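You operate a simulated robot arm through the tools that you are given. There is no shell and no other tool. Be economical: measure what you need, move in short steps, check, and stop when the job is done.

Carry out the task below with a simulated two-armed robot. There is one attempt and no reset: what you move stays moved.

JOB
Hold the accessory tray steady and press the pale tamper into its nest.
Fine: the tamper goes in the wide nest at the end; fit the white cup in the middle nest too.

Only the result counts: the job must be done as asked and must still hold three seconds after the hand-in. Knocking over, shifting, dropping, spilling or breaking anything else fails it.

ROBOT AND FRAMES
Two 6-joint arms with two-finger parallel grippers on one trunk, on a base that drives. Base frame: it is fixed to the floor where the robot stands at the start and does not move with it; the origin is under the middle of the robot, x ahead of it, y to its left, z up; the surface under the hand at the start is at about z = 0.78. Lengths are in m, angles in degrees, forces in N, time in s.
The left shoulder is at the start at [0.07, 0.166, 1.432], the right one opposite. With the tool pointing down near the work surface each hand reaches from about 0.34 to 0.76 m from the robot's upright axis, wherever it stands, measured 20 degrees to its own side. Places, roughly: middle nest of the accessory tray [0.5, -0.1, 0.8]; wide nest at the end of the accessory tray [0.5, 0, 0.8]. Payload 3.91 kg a hand.
Tool frame (each hand has its own): the origin (TCP) lies between the finger pads and is the grasp point; the fingertips stand 0.03 m ahead of it; z points along the fingers, y is the line along which they close. The gripper opens to 0.11 m. The fingers are 0.02 m wide and 0.01 m thick; the gripper's body (0.048 by 0.112 m) begins 0.055 m behind the TCP.
Orientation is told as [roll, pitch, yaw] about the base's x, y, z axes, in that order, counted from this pose: with the fingers straight down and closing along the base's y, the tool's x points along the base's -x, its y along +y and its z along -z.

CONTROLS
- The arms move only by the tool send_rows. It takes "left_targets", "right_targets" or both (then of equal length, played together; a hand with none holds still); each is text: rows parted by semicolons, each of 7 numbers parted by spaces: the shift along the base's x, y, z in m, then the turn, a rotation vector about the base's x, y, z in degrees, then the opening, from 0 (shut) to 1 (fully open). In form: x y z wx wy wz claw; .... A call has 1 to 12 rows; each row shifts and turns the commanded pose from where the row before left it. Rows are played at 5 a second. More than 0.05 m and 8.6 degrees between two rows, or a gripper value outside its range, and nothing of the call is played. A pose out of reach is approached as far as the arm can. The call stops where the force on the tool passes 40 N (or 10 N more than at its start, if that is more) or the arm is blocked; 0.2 s more then pass. Each finger travels about 0.108 m/s and halts on what it meets, pressing with about 29 N; the grip force reading is that of the motor and also rises with nothing between the fingers. The clock runs only during rows and for 0.2 s after the last one: add rows that do not move to give the fingers time. It gives the time, the measured TCP pose, the force on the tool (base axes), the opening and the grip force at its end, in the units of the frame above (readings bear some noise), with the torque about the TCP (base axes, N m) and any sound that the robot's microphone picked up, and new pictures: "show" is both (left out), scene, wrist or none (wrist: the cameras of the hands that moved).
- Cameras (640 x 400 px; columns grow to the right, rows downward): "scene" is now at [0.1199, -0.0016, 1.6266]; the picture's right is [-0.02, -1.00, 0.00], its down [-0.85, 0.02, -0.52] and it looks along [0.52, -0.01, -0.85] (base axes); focal length 250 px, centre (320, 200). "left" rides on the left gripper at [0.077, -0.007, -0.114] in its tool frame; the picture's right is [0.09, 1.00, 0.00], its down [-0.80, 0.07, -0.59] and it looks along [-0.59, 0.05, 0.80] (tool axes); focal length 270 px, centre (320, 200). "right" rides on the right gripper at [0.077, 0.007, -0.114] in its tool frame; the picture's right is [-0.09, 1.00, 0.00], its down [-0.80, -0.07, -0.59] and it looks along [-0.59, -0.05, 0.80] (tool axes); focal length 270 px, centre (320, 200). There is no depth. A picture from a camera that has moved, and an enlarged one, comes with that camera's place and axes in the base frame and with its lens.
- lift_body(by): slides the trunk up (or, below 0, down) by that many m; the arms and the scene camera ride with it, the base frame stays. It gives what a move gives, with no picture.
- drive_base(legs): drives the robot by 1 to 6 legs, each [ahead, left, turn to the left] in m, m and degrees, along the robot's own axes; the way and the turn of a leg run together, so that a leg with both is an arc; at most 1.5 m and 180 degrees a leg. The arms and the cameras ride along, it lands a little off, and it stops where it bumps. It gives what a move gives, and a new picture of the scene camera.
- turn_head(pan, tilt): turns the head with the scene camera to pan (to the left, within 86 degrees either way) and tilt (down, from -29 to 69), counted from straight ahead of the robot. It gives what a move gives, and a new picture of the scene camera.
- enlarge(camera, box): a new picture of the part [left, top, right, bottom] of that camera's present view, enlarged. No time passes.
- job_done(): hands the job in; it is judged then, once.

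Go step by step. Nothing tells you exact positions but the pictures and the camera data: compare them with the known pose of the tool, close in by small moves and look again before you grip or let go. The budget is 120 turns and 260 pictures, counting those below and the enlarged ones. Unless the task says otherwise, let go and move clear before handing in, and close with one line.

The tools are called after ">>>" as a command line: name --argument value ..., lists and objects as JSON in quotes. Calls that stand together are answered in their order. send_rows: Moves the arms, as the interface text tells. Its arguments: {"type":"object","properties":{"left_targets":{"type":"string"},"right_targets":{"type":"string"},"show":{"type":"string","enum":["both","scene","wrist","none"]}},"required":[]} The other tools are called the same way: lift_body (by) slides the trunk up or down; drive_base (legs) drives the base; turn_head (pan, tilt) turns the head that bears the scene camera; enlarge (camera, box) takes an enlarged picture of a part of a camera's view; job_done () hands the job in.

At the start:

```text
clock: 0.0
left_ee_pos: [0.6333, 0.2764, 1.0263]
left_tool_rot: [0.0, 0.0, -0.1]
left_contact_force: [0.0, -0.1, -0.2]
left_torque: [-0.01, 0.01, 0.02]
left_width: 0.1101
left_finger_force: 0.2
right_ee_pos: [0.6083, -0.3294, 1.0275]
right_tool_rot: [0.0, 0.1, 0.0]
right_contact_force: [-0.4, 0.5, -0.4]
right_torque: [-0.02, 0.01, 0.0]
right_width: 0.11
right_finger_force: 0.1
trunk travel left (down, up): [-0.927, 0.013]
robot x, y, heading: [0.0018, 0.0013, -0.2]
head pan, tilt: [-1.1, 58.6]
```

scene: 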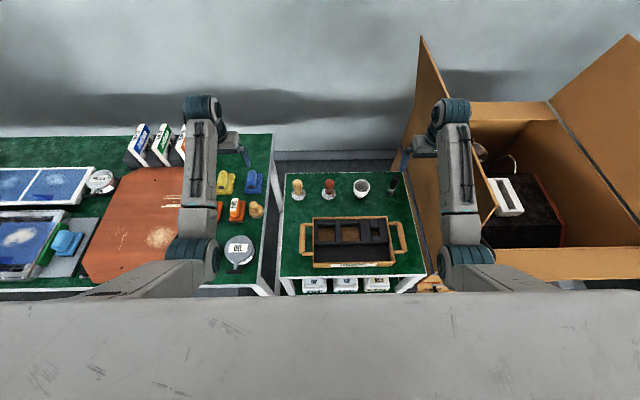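
right: 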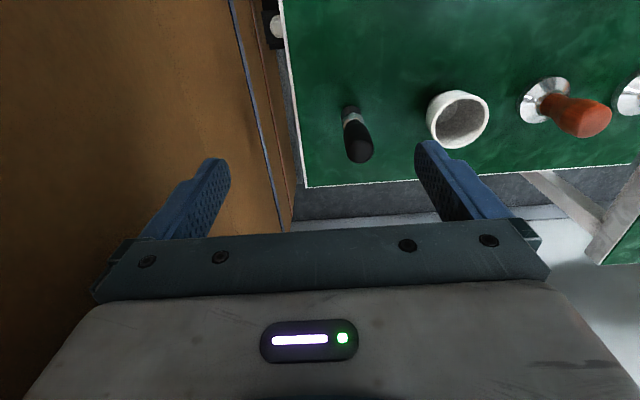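
left: 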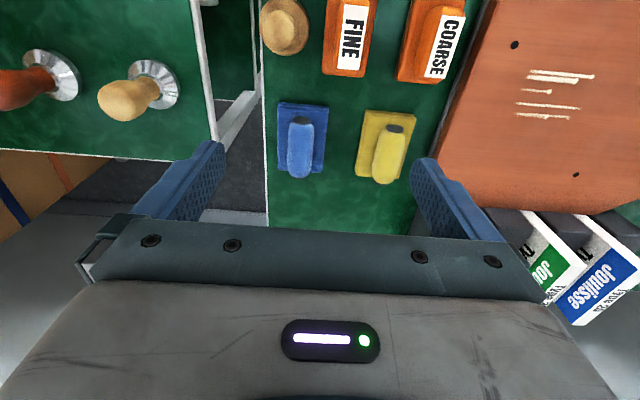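

I see a small green table with a wooden-handled accessory tray, and behind it a pale tamper, a red tamper, a white cup and a dark tool. I'll look closer to measure them.

>>> enlarge --camera "scene" --box '[270, 160, 440, 300]'

>>> enlarge --camera "left" --box '[0, 0, 220, 160]'

>>> enlarge --camera "right" --box '[300, 40, 640, 240]'

```text
2.86 times, centred on (355, 230) of scene
camera zoom: at [0.1199, -0.0016, 1.6266], right [-0.02, -1.0, 0.0], down [-0.85, 0.02, -0.52], along [0.52, -0.01, -0.85], focal length 715 px, centre (220, 114)
```

zoom: 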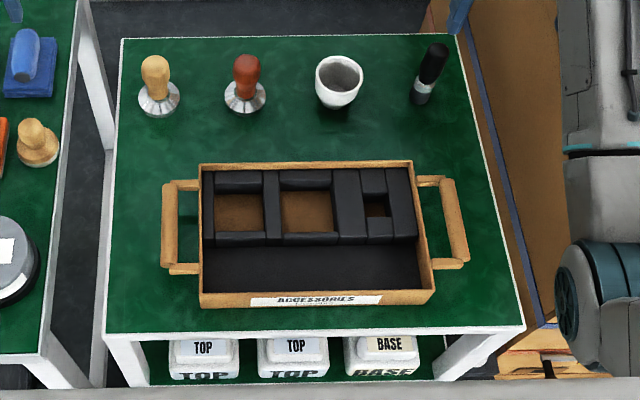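

```text
2.50 times, centred on (110, 80) of left
camera zoom: at [0.558, 0.2698, 1.14], right [-0.09, 1.0, 0.0], down [0.8, 0.07, 0.59], along [0.59, 0.05, -0.8], focal length 676 px, centre (845, 500)
```

zoom: 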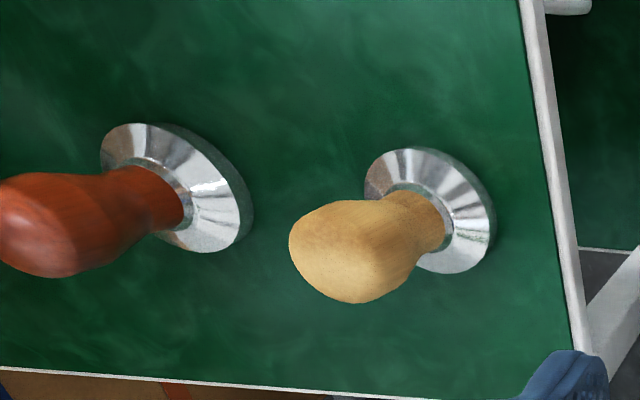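

```text
1.88 times, centred on (470, 140) of right
camera zoom: at [0.5309, -0.3215, 1.1423], right [0.09, 1.0, 0.0], down [0.8, -0.07, 0.59], along [0.59, -0.05, -0.8], focal length 509 px, centre (38, 313)
```

zoom: 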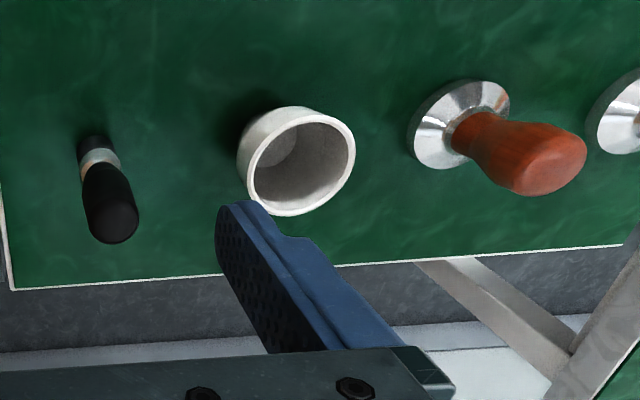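

The tray's wide nest is at about (0.48, -0.03) and its middle nest at about (0.48, -0.12). The pale tamper stands at about (0.657, 0.073) and the cup at about (0.646, -0.18). I'll bring the left hand over the tray for a close measurement and move the right hand towards the cup.

>>> send_rows --left_targets "-0.025 -0.035 0 0 0 0 1; -0.025 -0.035 0 0 0 0 1; -0.025 -0.035 0 0 0 0 1; -0.025 -0.035 0 0 0 0 1; -0.025 -0.035 0 0 0 0 1; -0.025 -0.035 0 0 0 0 1; 0 0 0 0 0 0 1" --right_targets "0 0 0 0 0 0 1; 0 0.03 0 0 0 0 1; 0 0.03 0 0 0 0 1; 0 0.03 0 0 0 0 1; 0 0.03 0 0 0 0 1; 0 0.0 0 0 0 0 1; 0 0 0 0 0 0 1"

```text
clock: 1.3
left_ee_pos: [0.524, 0.1838, 0.9932]
left_tool_rot: [9.3, -1.0, 2.3]
left_contact_force: [0.4, 1.2, 0.7]
left_torque: [-0.01, 0.0, 0.01]
left_width: 0.1101
left_finger_force: 0.0
left hand out of reach, approached as far as the arm can: row 1, 2, 3, 6
right_ee_pos: [0.6103, -0.2087, 1.0252]
right_tool_rot: [-0.1, -0.3, -0.1]
right_contact_force: [-0.7, 0.0, -1.2]
right_torque: [-0.02, 0.03, -0.03]
right_width: 0.1101
right_finger_force: 0.0
right hand out of reach, approached as far as the arm can: row 3
trunk travel left (down, up): [-0.927, 0.013]
robot x, y, heading: [-0.0012, -0.0012, -0.2]
head pan, tilt: [-1.1, 58.6]
stopped in row 6 (left hand): the arm was blocked; the commanded pose is now the measured one
camera scene: at [0.1189, 0.0003, 1.6267], right [-0.02, -1.0, 0.0], down [-0.85, 0.02, -0.52], along [0.52, -0.01, -0.85], focal length 250 px, centre (320, 200)
camera right: at [0.5332, -0.2002, 1.1406], right [0.09, 1.0, 0.0], down [0.8, -0.07, 0.6], along [0.59, -0.05, -0.8], focal length 270 px, centre (320, 200)
camera left: at [0.4465, 0.1576, 1.1036], right [-0.13, 0.98, 0.16], down [0.79, 0.01, 0.61], along [0.6, 0.21, -0.78], focal length 270 px, centre (320, 200)
```

scene: 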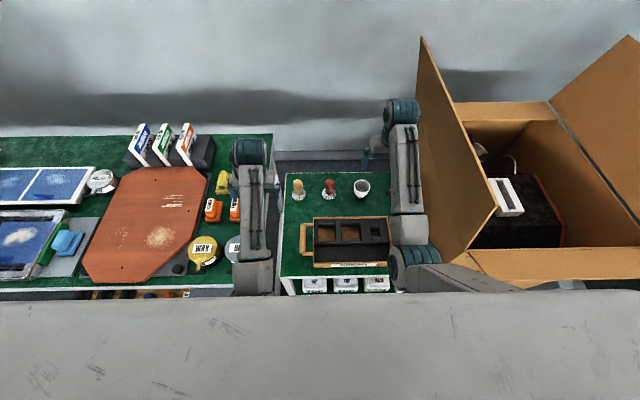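
right: 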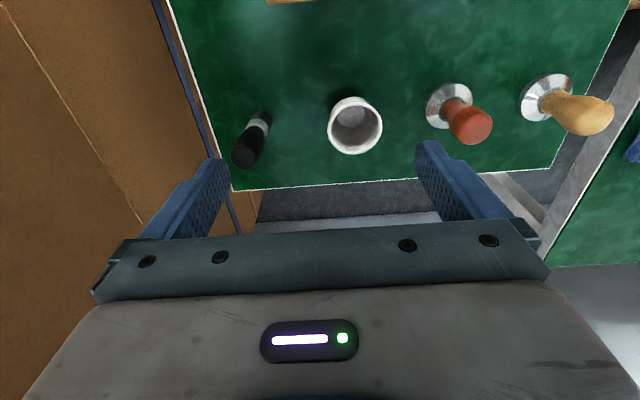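
left: 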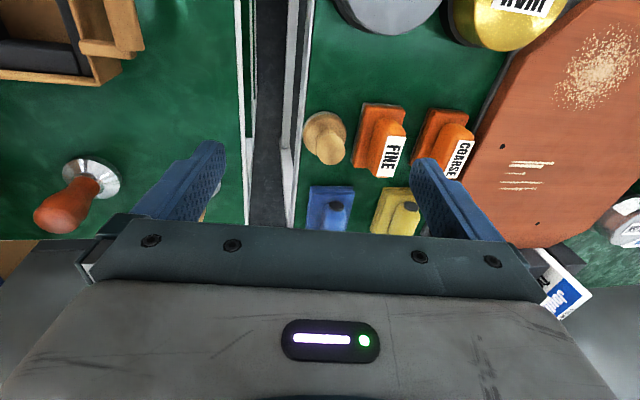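

The left arm fouled its limits when folding in that high and picked up a 9° roll. I'll level it and move it towards the tamper instead.

>>> send_rows --left_targets "0.02 -0.01 0 -4.6 0.5 -1.1 1; 0.03 -0.02 0 -4.7 0.5 -1.2 1; 0.03 -0.03 0 0 0 0 1; 0 -0.03 0 0 0 0 1; 0 -0.0 0 0 0 0 1"

```text
clock: 2.7
left_ee_pos: [0.6105, 0.1228, 0.9916]
left_tool_rot: [2.5, 0.0, 1.3]
left_contact_force: [0.2, 0.1, -0.6]
left_torque: [0.0, 0.02, 0.02]
left_width: 0.1099
left_finger_force: 0.2
right_ee_pos: [0.6113, -0.2098, 1.0246]
right_tool_rot: [0.0, -0.2, -0.1]
right_contact_force: [0.5, 0.0, -0.1]
right_torque: [0.02, 0.02, 0.01]
right_width: 0.1101
right_finger_force: 0.2
trunk travel left (down, up): [-0.927, 0.013]
robot x, y, heading: [-0.0008, -0.0004, 0.1]
head pan, tilt: [-1.1, 58.6]
stopped in row 5 (left hand): the arm was blocked; the commanded pose is now the measured one
camera scene: at [0.1204, -0.003, 1.6266], right [-0.02, -1.0, 0.0], down [-0.85, 0.02, -0.52], along [0.52, -0.01, -0.85], focal length 250 px, centre (320, 200)
camera left: at [0.5339, 0.11, 1.104], right [-0.11, 0.99, 0.04], down [0.8, 0.06, 0.6], along [0.59, 0.1, -0.8], focal length 270 px, centre (320, 200)
```

scene: 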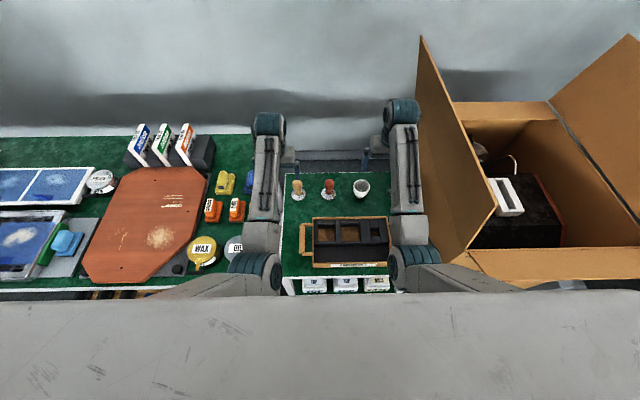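
left: 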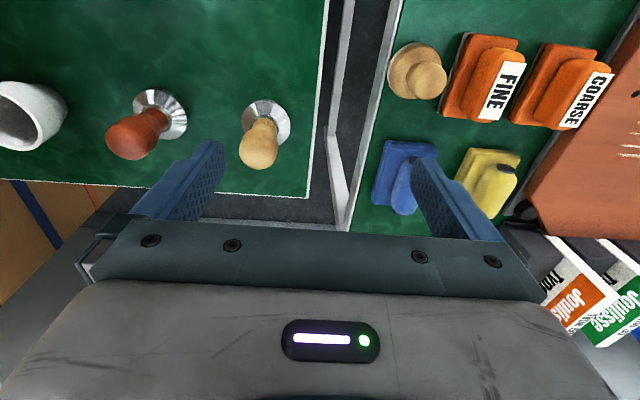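

The left arm stopped short again, possibly because it is folded too far at this height. I'll lower it a little, clear of the tamper, to test its reach near the midline.

>>> send_rows --left_targets "-0.01 0 -0.03 -1.2 0 -0.6 1; -0.01 -0.0 -0.03 -1.3 0 -0.7 1; 0 -0.02 0 0 0 0 1; 0 -0.02 0 0 0 0 1; 0 -0.0 0 0 0 0 1" --show "wrist"

```text
clock: 4.1
left_ee_pos: [0.5918, 0.134, 0.9218]
left_tool_rot: [4.0, 0.1, 1.6]
left_contact_force: [0.3, 1.1, 0.3]
left_torque: [0.0, -0.01, 0.0]
left_width: 0.1098
left_finger_force: 0.1
right_ee_pos: [0.6117, -0.2074, 1.0248]
right_tool_rot: [0.0, -0.2, 0.0]
right_contact_force: [-0.1, -0.8, -0.1]
right_torque: [-0.01, -0.03, 0.0]
right_width: 0.1099
right_finger_force: 0.0
trunk travel left (down, up): [-0.927, 0.013]
robot x, y, heading: [-0.001, 0.0018, 0.1]
head pan, tilt: [-1.1, 58.6]
stopped in row 5 (left hand): the arm was blocked; the commanded pose is now the measured one
camera left: at [0.5166, 0.1178, 1.0333], right [-0.11, 0.99, 0.07], down [0.8, 0.05, 0.6], along [0.59, 0.12, -0.8], focal length 270 px, centre (320, 200)
```

left: 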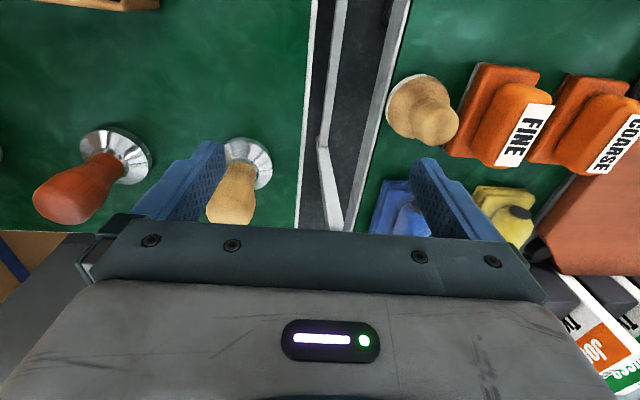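

The left hand stops before reaching the midline with no contact force on the tool, so something in the arm is limiting it. I'll check by levelling and holding it, while testing the right hand inward.

>>> send_rows --left_targets "0 0.01 0.02 -2 0 -0.8 1; 0 0.01 0.02 -2 0 -0.8 1; 0 0 0.0 0 0 0 1; 0 0 0 0 0 0 1; 0 0 0 0 0 0 1" --right_targets "0 0.02 0 0 0 0 1; 0 0.02 0 0 0 0 1; 0 0.02 0 0 0 0 1; 0 0.02 0 0 0 0 1; 0 0 0 0 0 0 1"

```text
clock: 5.3
left_ee_pos: [0.5916, 0.1518, 0.9618]
left_tool_rot: [-0.3, 0.2, -0.1]
left_contact_force: [-0.9, 0.1, -0.3]
left_torque: [0.02, 0.03, -0.02]
left_width: 0.1099
left_finger_force: 0.0
right_ee_pos: [0.6114, -0.1284, 1.0241]
right_tool_rot: [0.0, -0.2, 0.0]
right_contact_force: [0.4, -0.1, 0.7]
right_torque: [0.0, -0.03, 0.0]
right_width: 0.1103
right_finger_force: 0.0
trunk travel left (down, up): [-0.927, 0.013]
robot x, y, heading: [-0.0006, 0.0004, -0.1]
head pan, tilt: [-1.1, 58.6]
camera scene: at [0.1198, -0.0013, 1.6266], right [-0.02, -1.0, 0.0], down [-0.85, 0.02, -0.52], along [0.52, -0.01, -0.85], focal length 250 px, centre (320, 200)
camera right: at [0.5338, -0.1212, 1.1397], right [0.09, 1.0, 0.0], down [0.8, -0.07, 0.6], along [0.59, -0.05, -0.8], focal length 270 px, centre (320, 200)
camera left: at [0.5148, 0.1463, 1.0747], right [-0.09, 1.0, 0.0], down [0.8, 0.07, 0.59], along [0.59, 0.05, -0.81], focal length 270 px, centre (320, 200)
```

scene: 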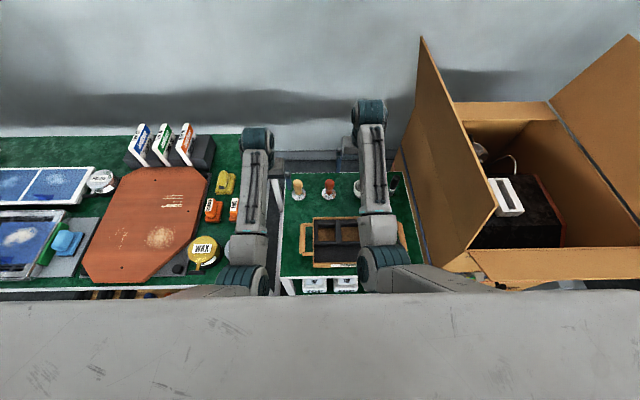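
right: 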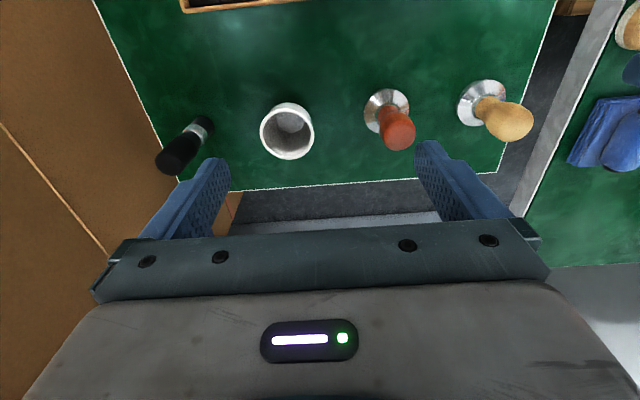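
left: 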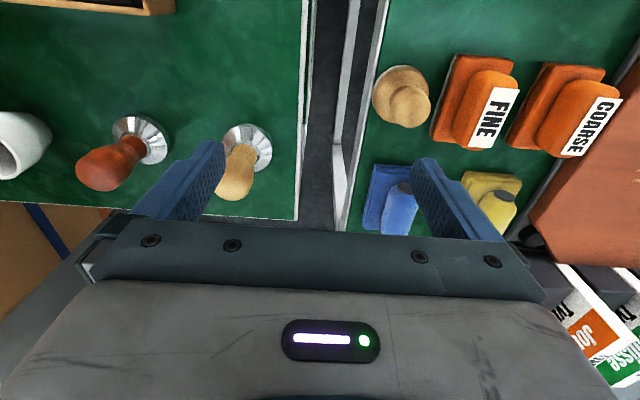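

The right hand moved inward cleanly. I'll probe it further in to learn its limit, which should mirror the left's.

>>> send_rows --left_targets "0 0.02 0 0 0 0 1; 0 0.02 0 0 0 0 1; 0 0.02 0 0 0 0 1; 0 0.02 0 0 0 0 1; 0 0 0 0 0 0 1" --right_targets "0 0.02 0 0 0 0 1; 0 0.02 0 0 0 0 1; 0 0.02 0 0 0 0 1; 0 0.02 0 0 0 0 1; 0 0 0 0 0 0 1" --show "none"

```text
clock: 6.7
left_ee_pos: [0.593, 0.2318, 0.963]
left_tool_rot: [-0.3, 0.2, -0.2]
left_contact_force: [0.2, -0.3, -0.7]
left_torque: [0.0, -0.04, 0.0]
left_width: 0.1099
left_finger_force: 0.1
right_ee_pos: [0.6232, -0.1245, 1.0094]
right_tool_rot: [-6.1, -0.5, -3.2]
right_contact_force: [-0.7, 0.7, -0.2]
right_torque: [-0.02, -0.01, 0.0]
right_width: 0.1099
right_finger_force: 0.2
trunk travel left (down, up): [-0.927, 0.013]
robot x, y, heading: [0.0005, -0.001, 0.1]
head pan, tilt: [-1.1, 58.6]
stopped in row 5 (right hand): the arm was blocked; the commanded pose is now the measured one
```

Both arms have an inward limit of about 0.125 m from the robot's midline, so I'll shift the base sideways to suit each step. I'll do the cup first with the right hand, so I level that hand and then drive left about 0.06 m.

>>> send_rows --right_targets "-0.01 -0.03 0.01 3 0.2 1.6 1; -0.01 -0.03 0.005 3.1 0.3 1.6 1; 0 0 0 0 0 0 1; 0 0 0 0 0 0 1" --show "none"

>>> drive_base --legs '[[0, 0.07, 0]]'

>>> send_rows --right_targets "0 0 0 0 0 0 1" --show "wrist"

```text
clock: 7.7
left_ee_pos: [0.5928, 0.2332, 0.9615]
left_tool_rot: [-0.2, 0.2, -0.1]
left_contact_force: [-0.7, 0.5, 0.1]
left_torque: [0.02, -0.01, 0.0]
left_width: 0.1098
left_finger_force: 0.0
right_ee_pos: [0.6036, -0.1809, 1.0205]
right_tool_rot: [0.0, 0.1, 0.0]
right_contact_force: [0.6, -0.3, 0.2]
right_torque: [0.02, 0.0, -0.01]
right_width: 0.1097
right_finger_force: 0.1
trunk travel left (down, up): [-0.927, 0.013]
robot x, y, heading: [0.0022, 0.0028, 0.0]
head pan, tilt: [-1.1, 58.6]
```

```text
clock: 8.8
left_ee_pos: [0.593, 0.2947, 0.9629]
left_tool_rot: [0.0, 0.2, -0.2]
left_contact_force: [0.3, -0.3, 0.0]
left_torque: [0.07, 0.01, -0.01]
left_width: 0.11
left_finger_force: 0.1
right_ee_pos: [0.6016, -0.12, 1.0194]
right_tool_rot: [0.4, 0.1, -0.1]
right_contact_force: [0.7, -0.3, 0.5]
right_torque: [0.04, -0.01, 0.03]
right_width: 0.1102
right_finger_force: 0.0
trunk travel left (down, up): [-0.927, 0.013]
robot x, y, heading: [-0.0031, 0.0684, 0.4]
head pan, tilt: [-1.1, 58.6]
camera scene: at [0.1198, 0.0575, 1.6266], right [-0.02, -1.0, -0.01], down [-0.85, 0.02, -0.52], along [0.52, -0.01, -0.85], focal length 250 px, centre (320, 200)
```

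scene: 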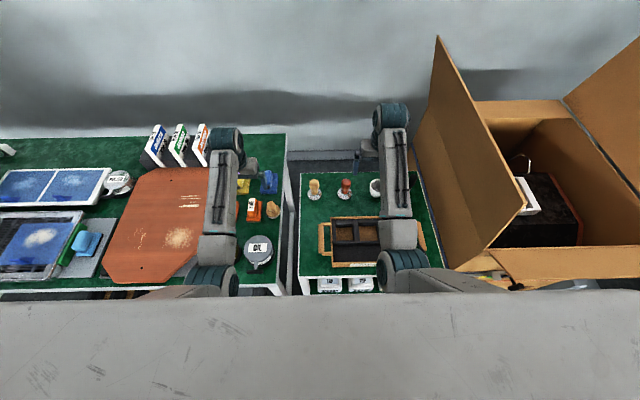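

```text
clock: 9.2
left_ee_pos: [0.5929, 0.2997, 0.9616]
left_tool_rot: [-0.3, 0.2, -0.2]
left_contact_force: [-0.9, 0.0, -0.5]
left_torque: [0.01, 0.02, -0.03]
left_width: 0.1099
left_finger_force: 0.0
right_ee_pos: [0.6019, -0.1135, 1.0211]
right_tool_rot: [0.0, 0.1, -0.1]
right_contact_force: [0.0, -0.2, -0.4]
right_torque: [-0.03, 0.01, -0.02]
right_width: 0.1101
right_finger_force: 0.1
trunk travel left (down, up): [-0.927, 0.013]
robot x, y, heading: [-0.0011, 0.072, -0.0]
head pan, tilt: [-1.1, 58.6]
camera right: at [0.5246, -0.1069, 1.1363], right [0.09, 1.0, 0.0], down [0.8, -0.07, 0.59], along [0.59, -0.05, -0.81], focal length 270 px, centre (320, 200)
```

right: 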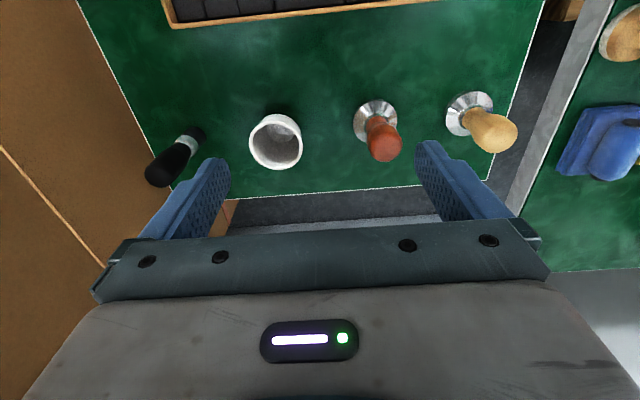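

Base is now at y=0.072. I'll pull the right hand back over the tray to measure the nests.

>>> send_rows --right_targets "-0.02 0 -0.01 0 0 0 1; -0.025 0 -0.01 0 0 0 1; -0.025 0 -0.01 0 0 0 1; -0.025 0 -0.01 0 0 0 1; -0.025 0 -0.01 0 0 0 1; -0.025 0 -0.01 0 0 0 1; 0 0 0 0 0 0 1; 0 0 0 0 0 0 1" --show "wrist"

```text
clock: 10.9
left_ee_pos: [0.5933, 0.2994, 0.9623]
left_tool_rot: [-0.4, 0.2, -0.2]
left_contact_force: [0.5, 0.1, 0.6]
left_torque: [0.0, -0.03, -0.02]
left_width: 0.1101
left_finger_force: 0.1
right_ee_pos: [0.4563, -0.1139, 0.9612]
right_tool_rot: [0.1, 0.0, -0.2]
right_contact_force: [-0.5, -0.5, 0.0]
right_torque: [-0.04, 0.03, -0.01]
right_width: 0.1099
right_finger_force: 0.1
trunk travel left (down, up): [-0.927, 0.013]
robot x, y, heading: [0.0006, 0.0657, -0.1]
head pan, tilt: [-1.1, 58.6]
camera right: at [0.3779, -0.1069, 1.0769], right [0.09, 1.0, 0.0], down [0.8, -0.07, 0.59], along [0.59, -0.05, -0.81], focal length 270 px, centre (320, 200)
```

right: 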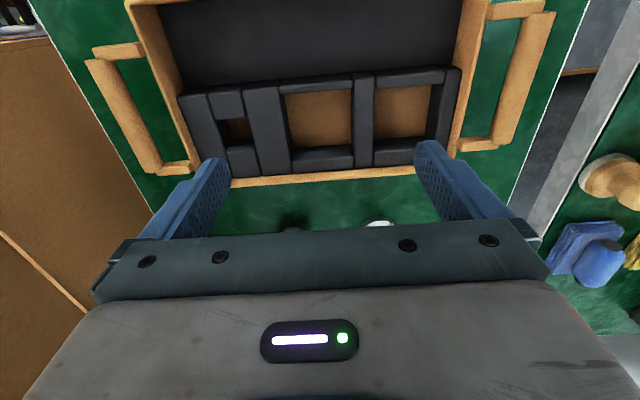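

>>> enlarge --camera "right" --box '[80, 0, 560, 200]'

>>> enlarge --camera "right" --box '[240, 50, 460, 190]'

```text
1.33 times, centred on (320, 100) of right
camera zoom: at [0.3779, -0.1069, 1.0769], right [0.09, 1.0, 0.0], down [0.8, -0.07, 0.59], along [0.59, -0.05, -0.81], focal length 360 px, centre (320, 333)
```

zoom: 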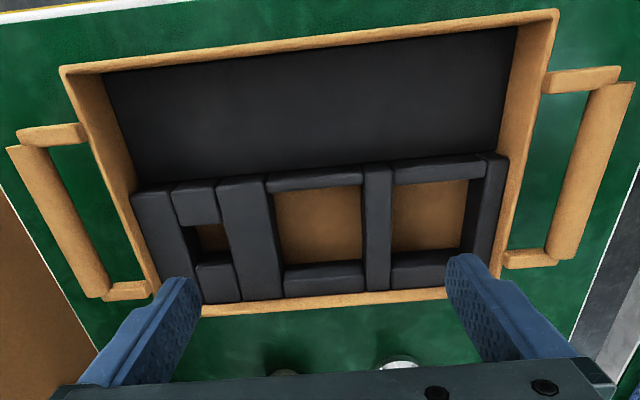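

```text
2.86 times, centred on (350, 120) of right
camera zoom: at [0.3779, -0.1069, 1.0769], right [0.09, 1.0, 0.0], down [0.8, -0.07, 0.59], along [0.59, -0.05, -0.81], focal length 772 px, centre (234, 429)
```

zoom: 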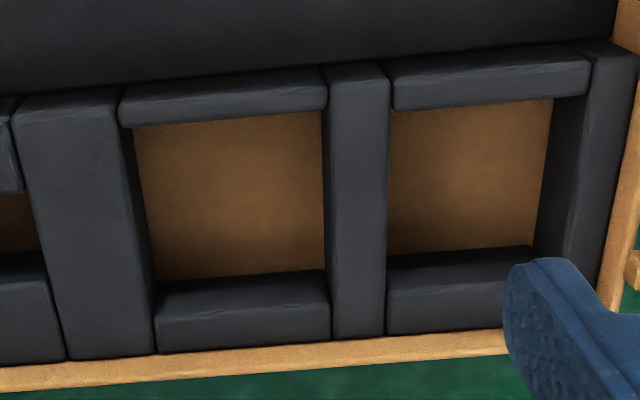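

The middle nest centre is at about (0.477, -0.116) and the wide nest at about (0.478, -0.032). Both are roughly 63 mm square, with the foam top near z=0.825. Next I move the right hand back over the cup to measure it.

>>> send_rows --right_targets "0.03 -0.01 0.01 0 0 0 1; 0.035 -0.01 0.005 0 0 0 1; 0.035 -0.01 0 0 0 0 1; 0.035 -0.01 0 0 0 0 1; 0.03 -0.01 0 0 0 0 1; 0.015 -0.005 0 0 0 0 1; 0 0 0 0 0 0 1; 0 0 0 0 0 0 1" --show "both"

```text
clock: 12.8
left_ee_pos: [0.5936, 0.2998, 0.9609]
left_tool_rot: [-0.2, 0.2, -0.2]
left_contact_force: [0.5, 0.0, 0.4]
left_torque: [0.01, 0.01, 0.01]
left_width: 0.1099
left_finger_force: 0.1
right_ee_pos: [0.6373, -0.1682, 0.9761]
right_tool_rot: [0.2, 0.1, -0.1]
right_contact_force: [-0.3, 0.2, 0.0]
right_torque: [-0.02, 0.0, 0.0]
right_width: 0.1097
right_finger_force: 0.1
trunk travel left (down, up): [-0.927, 0.013]
robot x, y, heading: [-0.0038, 0.0679, -0.1]
head pan, tilt: [-1.1, 58.6]
camera scene: at [0.12, 0.0667, 1.6266], right [-0.02, -1.0, 0.0], down [-0.85, 0.02, -0.52], along [0.52, -0.01, -0.85], focal length 250 px, centre (320, 200)
camera right: at [0.56, -0.1614, 1.0916], right [0.09, 1.0, 0.0], down [0.8, -0.07, 0.59], along [0.59, -0.05, -0.81], focal length 270 px, centre (320, 200)
```

scene: 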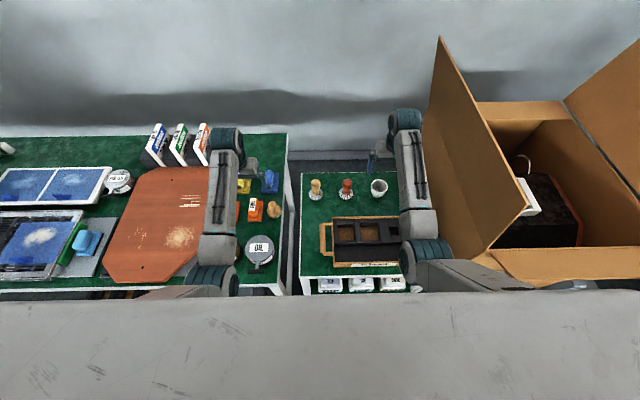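
right: 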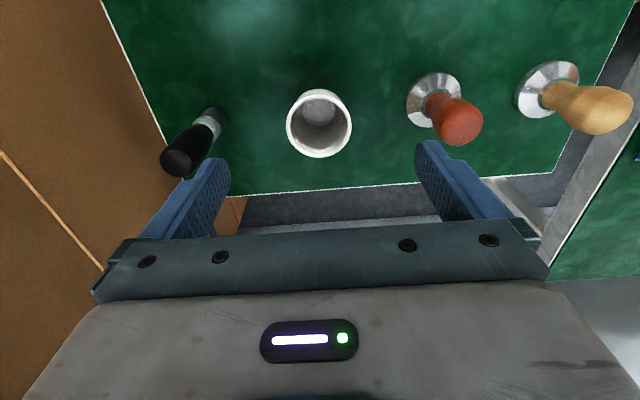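

>>> enlarge --camera "right" --box '[220, 60, 420, 185]'

>>> enlarge --camera "scene" --box '[290, 160, 430, 290]'

```text
3.20 times, centred on (320, 122) of right
camera zoom: at [0.56, -0.1614, 1.0916], right [0.09, 1.0, 0.0], down [0.8, -0.07, 0.59], along [0.59, -0.05, -0.81], focal length 865 px, centre (320, 448)
```

zoom: 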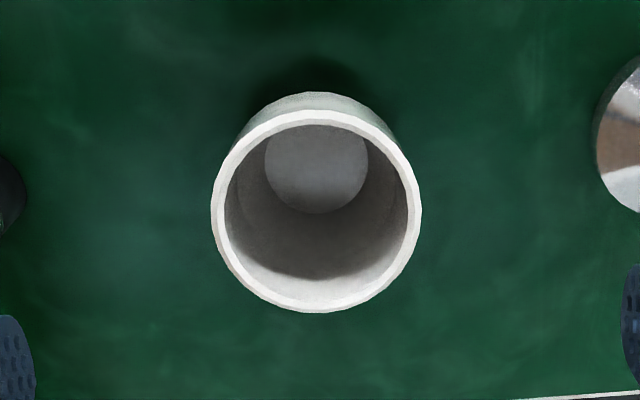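

```text
3.08 times, centred on (360, 225) of scene
camera zoom: at [0.12, 0.0667, 1.6266], right [-0.02, -1.0, 0.0], down [-0.85, 0.02, -0.52], along [0.52, -0.01, -0.85], focal length 770 px, centre (197, 123)
```

zoom: 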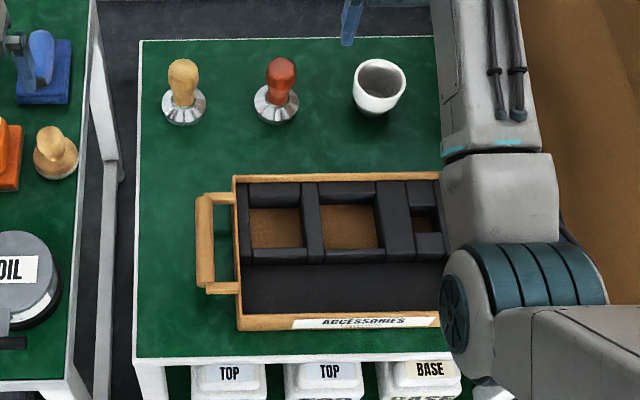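

The cup rim centre triangulates to (0.651, -0.169, 0.851) with a diameter of about 60 mm. I'll centre the open fingers over it and descend to z≈0.859, so the tips sit about 22 mm below the rim.

>>> send_rows --right_targets "0.014 -0.001 -0.02 0 0 0 1; 0 0 -0.025 0 0 0 1; 0 0 -0.025 0 0 0 1; 0 0 -0.025 0 0 0 1; 0 0 -0.021 0 0 0 1; 0 0 0 0 0 0 1; 0 0 0 0 0 0 1" --show "wrist"

```text
clock: 14.3
left_ee_pos: [0.592, 0.2994, 0.962]
left_tool_rot: [-0.3, 0.2, -0.3]
left_contact_force: [0.3, 0.2, 0.3]
left_torque: [0.01, -0.04, -0.04]
left_width: 0.1099
left_finger_force: 0.1
right_ee_pos: [0.6503, -0.1705, 0.858]
right_tool_rot: [0.1, 0.1, -0.1]
right_contact_force: [0.4, 0.1, 1.1]
right_torque: [0.01, -0.02, 0.0]
right_width: 0.1098
right_finger_force: 0.0
trunk travel left (down, up): [-0.927, 0.013]
robot x, y, heading: [0.0013, 0.0703, -0.1]
head pan, tilt: [-1.1, 58.6]
camera right: at [0.5727, -0.162, 0.9747], right [0.09, 1.0, 0.0], down [0.8, -0.07, 0.59], along [0.59, -0.05, -0.81], focal length 270 px, centre (320, 200)
```

right: 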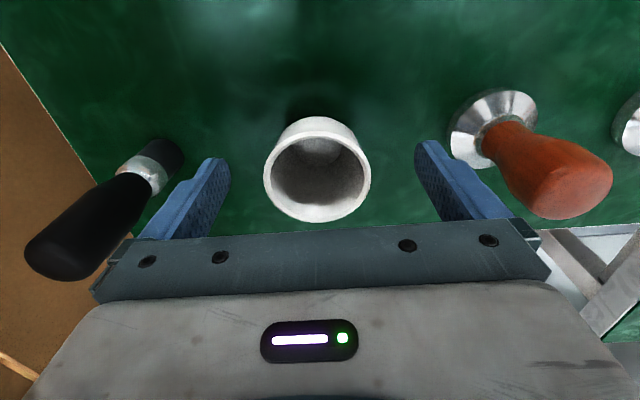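

The cup is well centred in y and the hand is about 5 mm too far in x. I'll correct that and close gently.

>>> send_rows --right_targets "-0.005 0 0 0 0 0 0.8; 0 0 0 0 0 0 0.65; 0 0 0 0 0 0 0.56; 0 0 0 0 0 0 0.52; 0 0 0 0 0 0 0.46; 0 0 0 0 0 0 0.42; 0 0 0 0 0 0 0.42" --show "wrist"

```text
clock: 15.9
left_ee_pos: [0.5921, 0.2984, 0.9619]
left_tool_rot: [-0.4, 0.3, -0.2]
left_contact_force: [-0.5, -0.5, 0.4]
left_torque: [0.02, -0.01, 0.01]
left_width: 0.1098
left_finger_force: 0.0
right_ee_pos: [0.6453, -0.17, 0.8591]
right_tool_rot: [0.0, 0.1, -0.1]
right_contact_force: [0.9, 0.6, 1.9]
right_torque: [0.01, -0.06, 0.01]
right_width: 0.06
right_finger_force: 28.8
trunk travel left (down, up): [-0.927, 0.013]
robot x, y, heading: [-0.0042, 0.0667, 0.1]
head pan, tilt: [-1.1, 58.6]
camera right: at [0.5682, -0.1622, 0.9756], right [0.09, 1.0, 0.0], down [0.8, -0.07, 0.59], along [0.59, -0.05, -0.81], focal length 270 px, centre (320, 200)
```

right: 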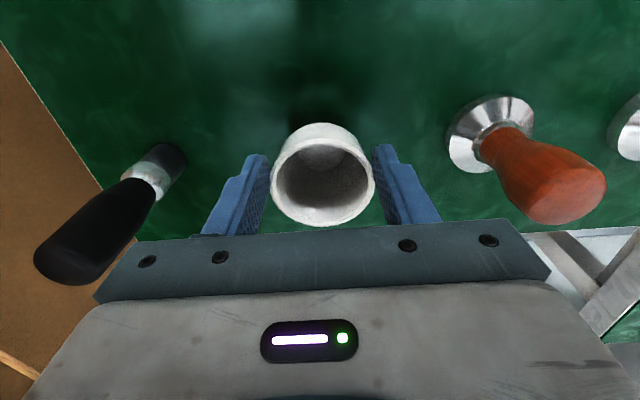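

The cup is held at 60 mm width. I'll lift it straight up and carry it over the middle nest.

>>> send_rows --right_targets "0 0 0.01 0 0 0 0.42; 0 0 0.025 0 0 0 0.42; 0 0 0.03 0 0 0 0.42; 0 0 0.03 0 0 0 0.42; -0.02 0.007 0 0 0 0 0.42; -0.03 0.01 0 0 0 0 0.42; -0.03 0.01 0 0 0 0 0.42; -0.03 0.01 0 0 0 0 0.42; -0.03 0.009 0 0 0 0 0.42; -0.024 0.007 0 0 0 0 0.42; 0 0 0 0 0 0 0.42; 0 0 0 0 0 0 0.42" --show "both"

```text
clock: 18.6
left_ee_pos: [0.5922, 0.299, 0.9616]
left_tool_rot: [-0.3, 0.2, -0.1]
left_contact_force: [0.4, 0.6, 0.1]
left_torque: [0.01, -0.04, 0.02]
left_width: 0.1101
left_finger_force: 0.1
right_ee_pos: [0.4808, -0.1173, 0.9562]
right_tool_rot: [0.1, 0.2, -0.1]
right_contact_force: [-0.6, -0.1, -0.9]
right_torque: [0.0, -0.01, 0.0]
right_width: 0.0598
right_finger_force: 28.6
trunk travel left (down, up): [-0.927, 0.013]
robot x, y, heading: [0.0011, 0.0696, 0.0]
head pan, tilt: [-1.1, 58.6]
camera scene: at [0.1201, 0.0667, 1.6266], right [-0.02, -1.0, 0.0], down [-0.85, 0.02, -0.52], along [0.52, -0.01, -0.85], focal length 250 px, centre (320, 200)
camera right: at [0.4034, -0.1098, 1.0717], right [0.09, 1.0, 0.0], down [0.8, -0.07, 0.59], along [0.59, -0.05, -0.81], focal length 270 px, centre (320, 200)
```

scene: 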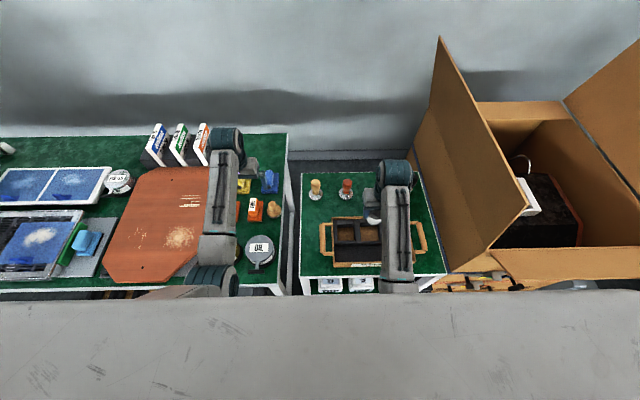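
right: 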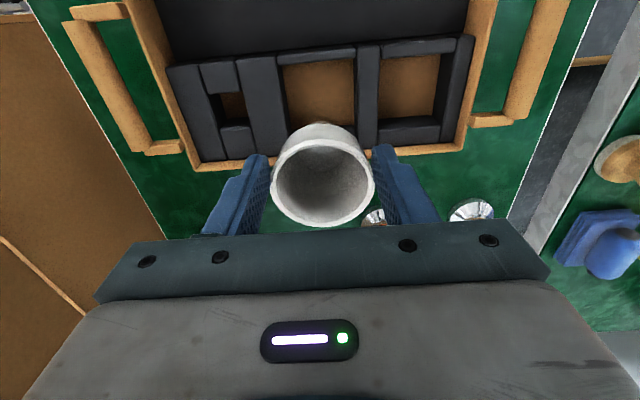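

I'll re-measure the nest from this pose before descending.

>>> enlarge --camera "right" --box '[240, 30, 480, 180]'

```text
2.67 times, centred on (360, 105) of right
camera zoom: at [0.4034, -0.1098, 1.0717], right [0.09, 1.0, 0.0], down [0.8, -0.07, 0.59], along [0.59, -0.05, -0.81], focal length 721 px, centre (213, 453)
```

zoom: 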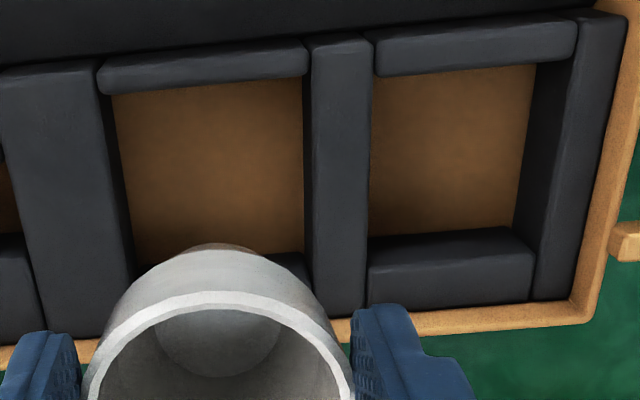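

The nest centre reads (0.478, -0.117), and the cup is over it within a millimetre or two. I'll lower it in small steps.

>>> send_rows --right_targets "0 0 -0.02 0 0 0 0.42; 0 0 -0.015 0 0 0 0.42; 0 0 -0.012 0 0 0 0.42; 0 0 -0.01 0 0 0 0.42; 0 0 0 0 0 0 0.42" --show "both"

```text
clock: 19.8
left_ee_pos: [0.5931, 0.2992, 0.9615]
left_tool_rot: [-0.4, 0.2, -0.4]
left_contact_force: [0.5, -0.3, 0.4]
left_torque: [0.03, 0.0, 0.02]
left_width: 0.1099
left_finger_force: 0.1
right_ee_pos: [0.4825, -0.1166, 0.8976]
right_tool_rot: [0.1, 0.2, -0.1]
right_contact_force: [0.5, 0.4, -1.0]
right_torque: [0.0, 0.03, -0.03]
right_width: 0.0597
right_finger_force: 29.0
trunk travel left (down, up): [-0.927, 0.013]
robot x, y, heading: [0.0006, 0.0699, -0.3]
head pan, tilt: [-1.1, 58.6]
camera scene: at [0.12, 0.0668, 1.6266], right [-0.02, -1.0, 0.0], down [-0.85, 0.02, -0.52], along [0.52, -0.01, -0.85], focal length 250 px, centre (320, 200)
camera right: at [0.4043, -0.11, 1.0139], right [0.09, 1.0, 0.0], down [0.8, -0.07, 0.59], along [0.59, -0.05, -0.81], focal length 270 px, centre (320, 200)
```

scene: 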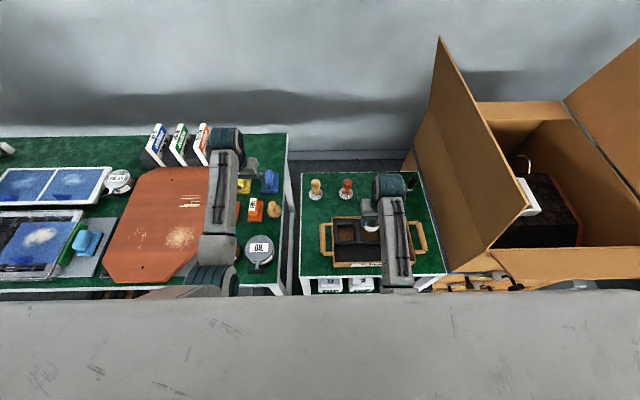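
right: 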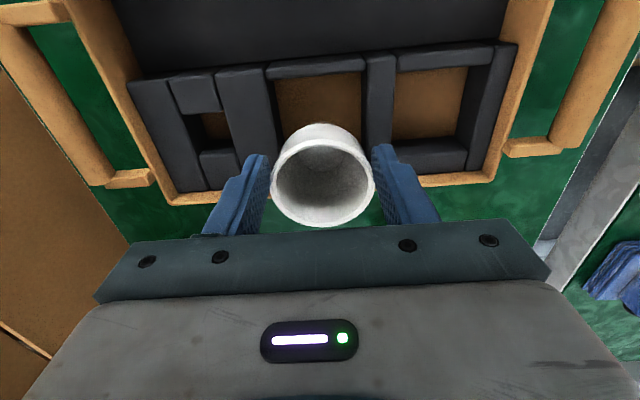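

The cup base is just entering the nest, with no contact force. I'll continue down gently.

>>> send_rows --right_targets "0 0 -0.007 0 0 0 0.42; 0 0 -0.007 0 0 0 0.42; 0 0 -0.006 0 0 0 0.42; 0 0 -0.005 0 0 0 0.42; 0 0 0 0 0 0 0.42" --show "wrist"

```text
clock: 20.9
left_ee_pos: [0.5893, 0.3001, 0.963]
left_tool_rot: [-0.4, -0.1, -0.3]
left_contact_force: [1.4, 0.0, 0.5]
left_torque: [-0.01, -0.01, 0.02]
left_width: 0.1099
left_finger_force: 0.2
right_ee_pos: [0.4809, -0.1169, 0.8799]
right_tool_rot: [0.1, -0.5, -0.2]
right_contact_force: [-16.3, -0.3, 29.7]
right_torque: [0.02, -0.14, 0.01]
right_width: 0.052
right_finger_force: 28.9
trunk travel left (down, up): [-0.927, 0.013]
robot x, y, heading: [-0.0005, 0.0688, -0.1]
head pan, tilt: [-1.1, 58.6]
stopped in row 5 (right hand): the force on the tool passed its limit at 43 N (the readings are from after the stop); the commanded pose is now the measured one
camera right: at [0.4019, -0.1085, 0.9942], right [0.09, 1.0, 0.0], down [0.8, -0.07, 0.6], along [0.6, -0.05, -0.8], focal length 270 px, centre (320, 200)
```

right: 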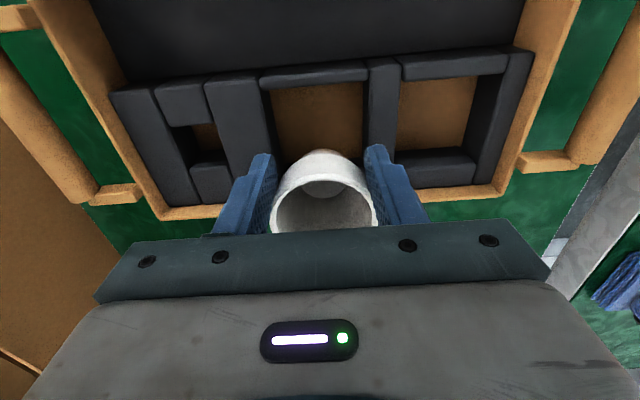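

The cup met resistance with a force of -16 N in x, so it is catching the far side of the nest. I'll lift slightly and inspect.

>>> send_rows --right_targets "0 0 0.01 0 0 0 0.42; 0 0 0.015 0 0 0 0.42; 0 0 0.015 0 0 0 0.42; 0 0 0 0 0 0 0.42" --show "both"

>>> enlarge --camera "right" --box '[200, 30, 520, 230]'

>>> enlarge --camera "scene" --box '[290, 160, 450, 290]'

```text
clock: 21.9
left_ee_pos: [0.5937, 0.2988, 0.9616]
left_tool_rot: [-0.3, 0.2, -0.1]
left_contact_force: [0.7, 0.0, -0.4]
left_torque: [0.03, 0.01, 0.0]
left_width: 0.1099
left_finger_force: 0.0
right_ee_pos: [0.4866, -0.1173, 0.9143]
right_tool_rot: [0.1, -0.1, -0.2]
right_contact_force: [-0.1, -0.4, -1.2]
right_torque: [-0.04, 0.03, 0.0]
right_width: 0.0518
right_finger_force: 28.8
trunk travel left (down, up): [-0.927, 0.013]
robot x, y, heading: [0.0006, 0.0692, 0.0]
head pan, tilt: [-1.1, 58.6]
camera scene: at [0.1215, 0.0663, 1.6264], right [-0.02, -1.0, 0.0], down [-0.85, 0.02, -0.52], along [0.52, -0.01, -0.85], focal length 250 px, centre (320, 200)
camera right: at [0.4072, -0.1091, 1.0307], right [0.09, 1.0, 0.0], down [0.8, -0.07, 0.6], along [0.59, -0.05, -0.8], focal length 270 px, centre (320, 200)
```

scene: 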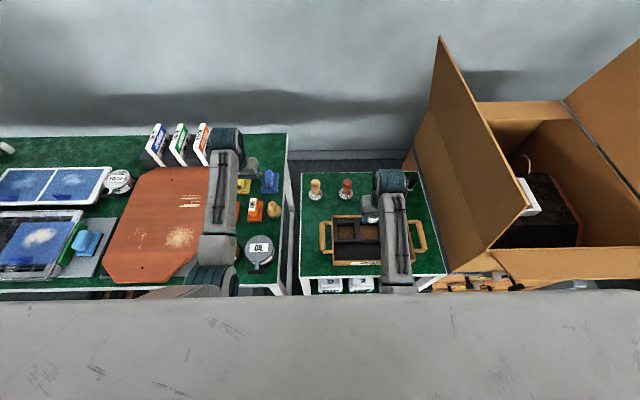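
right: 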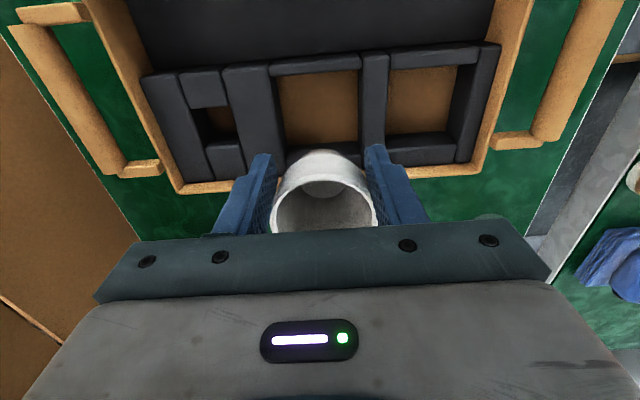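

```text
2.00 times, centred on (360, 130) of right
camera zoom: at [0.4072, -0.1091, 1.0307], right [0.09, 1.0, 0.0], down [0.8, -0.07, 0.6], along [0.59, -0.05, -0.8], focal length 541 px, centre (240, 340)
```

zoom: 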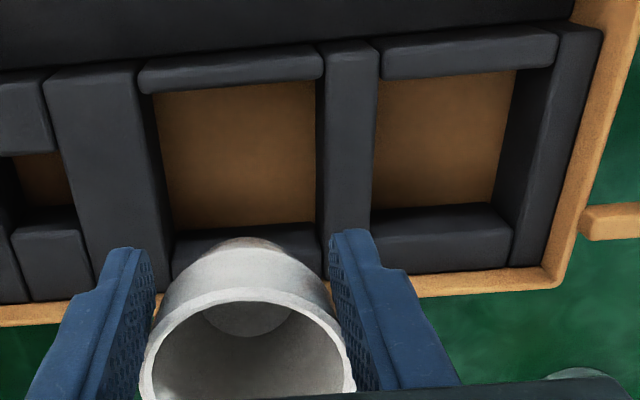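

```text
3.08 times, centred on (370, 225) of scene
camera zoom: at [0.1215, 0.0663, 1.6264], right [-0.02, -1.0, 0.0], down [-0.85, 0.02, -0.52], along [0.52, -0.01, -0.85], focal length 770 px, centre (166, 123)
```

zoom: 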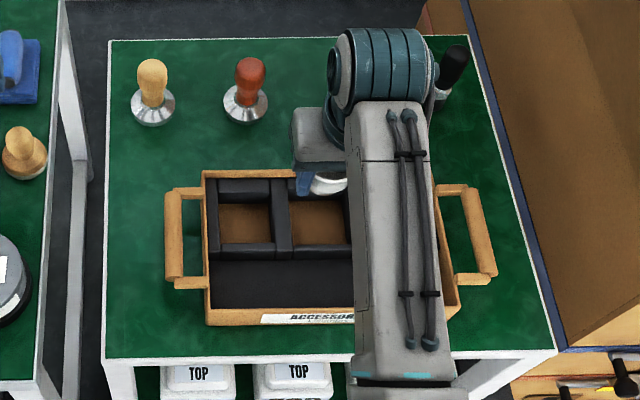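

The ellipse-centre bias misled me: the cup sits forward of the TCP by 1–1.5 cm. It is still held, though behind its diameter. I'll measure its place exactly before inserting it again.

>>> enlarge --camera "right" --box '[240, 130, 400, 240]'

>>> enlarge --camera "scene" --box '[330, 190, 400, 240]'

```text
3.64 times, centred on (320, 185) of right
camera zoom: at [0.4072, -0.1091, 1.0307], right [0.09, 1.0, 0.0], down [0.8, -0.07, 0.6], along [0.59, -0.05, -0.8], focal length 983 px, centre (320, 254)
```

zoom: 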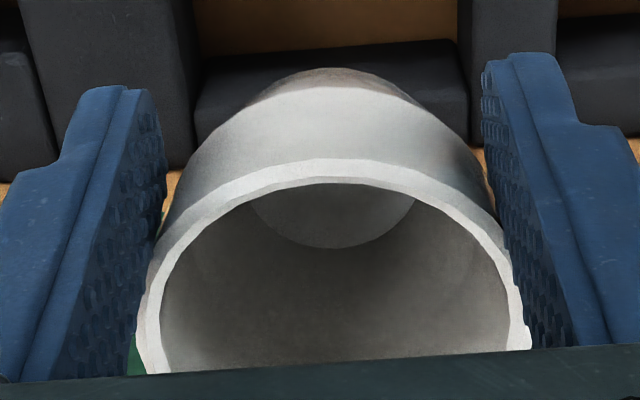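

```text
8.00 times, centred on (365, 215) of scene
camera zoom: at [0.1215, 0.0663, 1.6264], right [-0.02, -1.0, 0.0], down [-0.85, 0.02, -0.52], along [0.52, -0.01, -0.85], focal length 2003 px, centre (-40, 80)
```

zoom: 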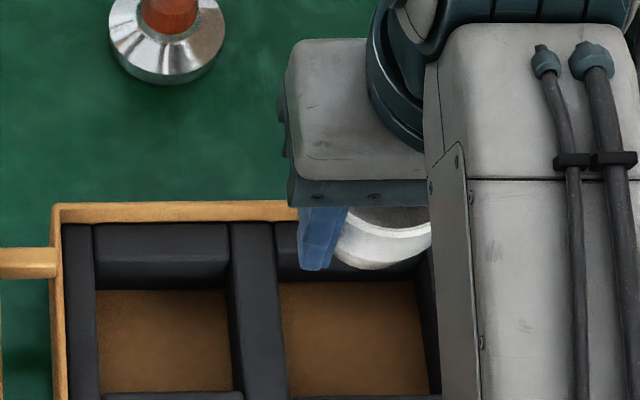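

The cup sits about 16 mm forward of the TCP, tilted about 6°, and too high in the fingers. The safest fix is to set it back on the table where it stood and regrasp it centred.

>>> send_rows --right_targets "0 0 0.015 0 0 0 0.42; 0 0 0.015 0 0 0 0.42; 0.015 -0.005 0 0 0 0 0.42; 0.02 -0.007 0 0 0 0 0.42; 0.02 -0.007 0 0 0 0 0.42; 0.02 -0.007 0 0 0 0 0.42; 0.02 -0.007 0 0 0 0 0.42; 0.02 -0.007 0 0 0 0 0.42; 0.02 -0.007 0 0 0 0 0.42; 0.017 -0.007 0 0 0 0 0.42; 0 0 0 0 0 0 0.42; 0 0 0 0 0 0 0.42" --show "wrist"

>>> send_rows --right_targets "0 0 -0.025 0 0 0 0.42; 0 0 -0.025 0 0 0 0.42; 0 0 -0.02 0 0 0 0.42; 0 0 -0.015 0 0 0 0.42; 0 0 0 0 0 0 0.42; 0 0 0 0 0 0 0.42" --show "wrist"

```text
clock: 24.5
left_ee_pos: [0.5934, 0.2969, 0.9618]
left_tool_rot: [-0.4, 0.2, -0.2]
left_contact_force: [-0.2, -1.0, 0.3]
left_torque: [0.0, 0.01, -0.02]
left_width: 0.1102
left_finger_force: 0.1
right_ee_pos: [0.6363, -0.1722, 0.9461]
right_tool_rot: [0.2, -0.1, -0.1]
right_contact_force: [-0.4, -0.5, -0.8]
right_torque: [0.02, 0.03, -0.03]
right_width: 0.0518
right_finger_force: 28.7
trunk travel left (down, up): [-0.927, 0.013]
robot x, y, heading: [0.0028, 0.0704, 0.2]
head pan, tilt: [-1.1, 58.6]
camera right: at [0.5575, -0.1642, 1.0614], right [0.09, 1.0, 0.0], down [0.8, -0.07, 0.6], along [0.6, -0.05, -0.8], focal length 270 px, centre (320, 200)
```

right: 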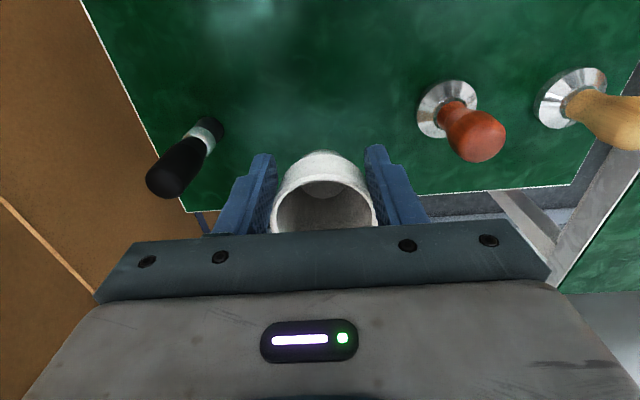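

```text
clock: 25.9
left_ee_pos: [0.5938, 0.2988, 0.9614]
left_tool_rot: [-0.2, 0.2, -0.2]
left_contact_force: [0.7, 0.0, 0.3]
left_torque: [-0.03, 0.03, 0.0]
left_width: 0.1101
left_finger_force: 0.1
right_ee_pos: [0.6356, -0.1712, 0.8613]
right_tool_rot: [0.2, -0.2, -0.1]
right_contact_force: [0.1, 0.8, -0.4]
right_torque: [0.0, -0.01, -0.01]
right_width: 0.0513
right_finger_force: 29.1
trunk travel left (down, up): [-0.927, 0.013]
robot x, y, heading: [0.0004, 0.0672, 0.2]
head pan, tilt: [-1.1, 58.6]
camera right: at [0.558, -0.163, 0.9768], right [0.09, 1.0, 0.0], down [0.8, -0.07, 0.6], along [0.6, -0.05, -0.8], focal length 270 px, centre (320, 200)
```

right: 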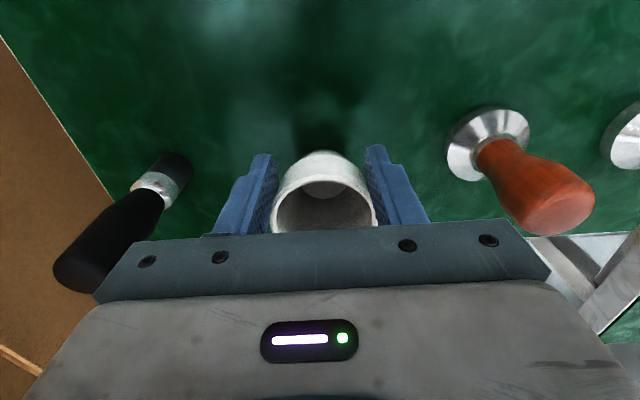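

Still above the table. I'll descend in 4 mm steps until there is contact.

>>> send_rows --right_targets "0 0 -0.005 0 0 0 0.42; 0 0 -0.004 0 0 0 0.42; 0 0 -0.004 0 0 0 0.42; 0 0 -0.003 0 0 0 0.42; 0 0 0 0 0 0 0.42" --show "none"

```text
clock: 27.1
left_ee_pos: [0.5936, 0.2983, 0.9616]
left_tool_rot: [-0.5, 0.2, -0.2]
left_contact_force: [-0.3, -0.1, 0.6]
left_torque: [0.01, -0.02, -0.02]
left_width: 0.1103
left_finger_force: 0.0
right_ee_pos: [0.6364, -0.1714, 0.8458]
right_tool_rot: [0.1, -0.2, -0.1]
right_contact_force: [0.6, 0.2, -0.3]
right_torque: [-0.01, 0.03, 0.03]
right_width: 0.0513
right_finger_force: 28.8
trunk travel left (down, up): [-0.927, 0.013]
robot x, y, heading: [-0.0016, 0.069, -0.1]
head pan, tilt: [-1.1, 58.6]
```

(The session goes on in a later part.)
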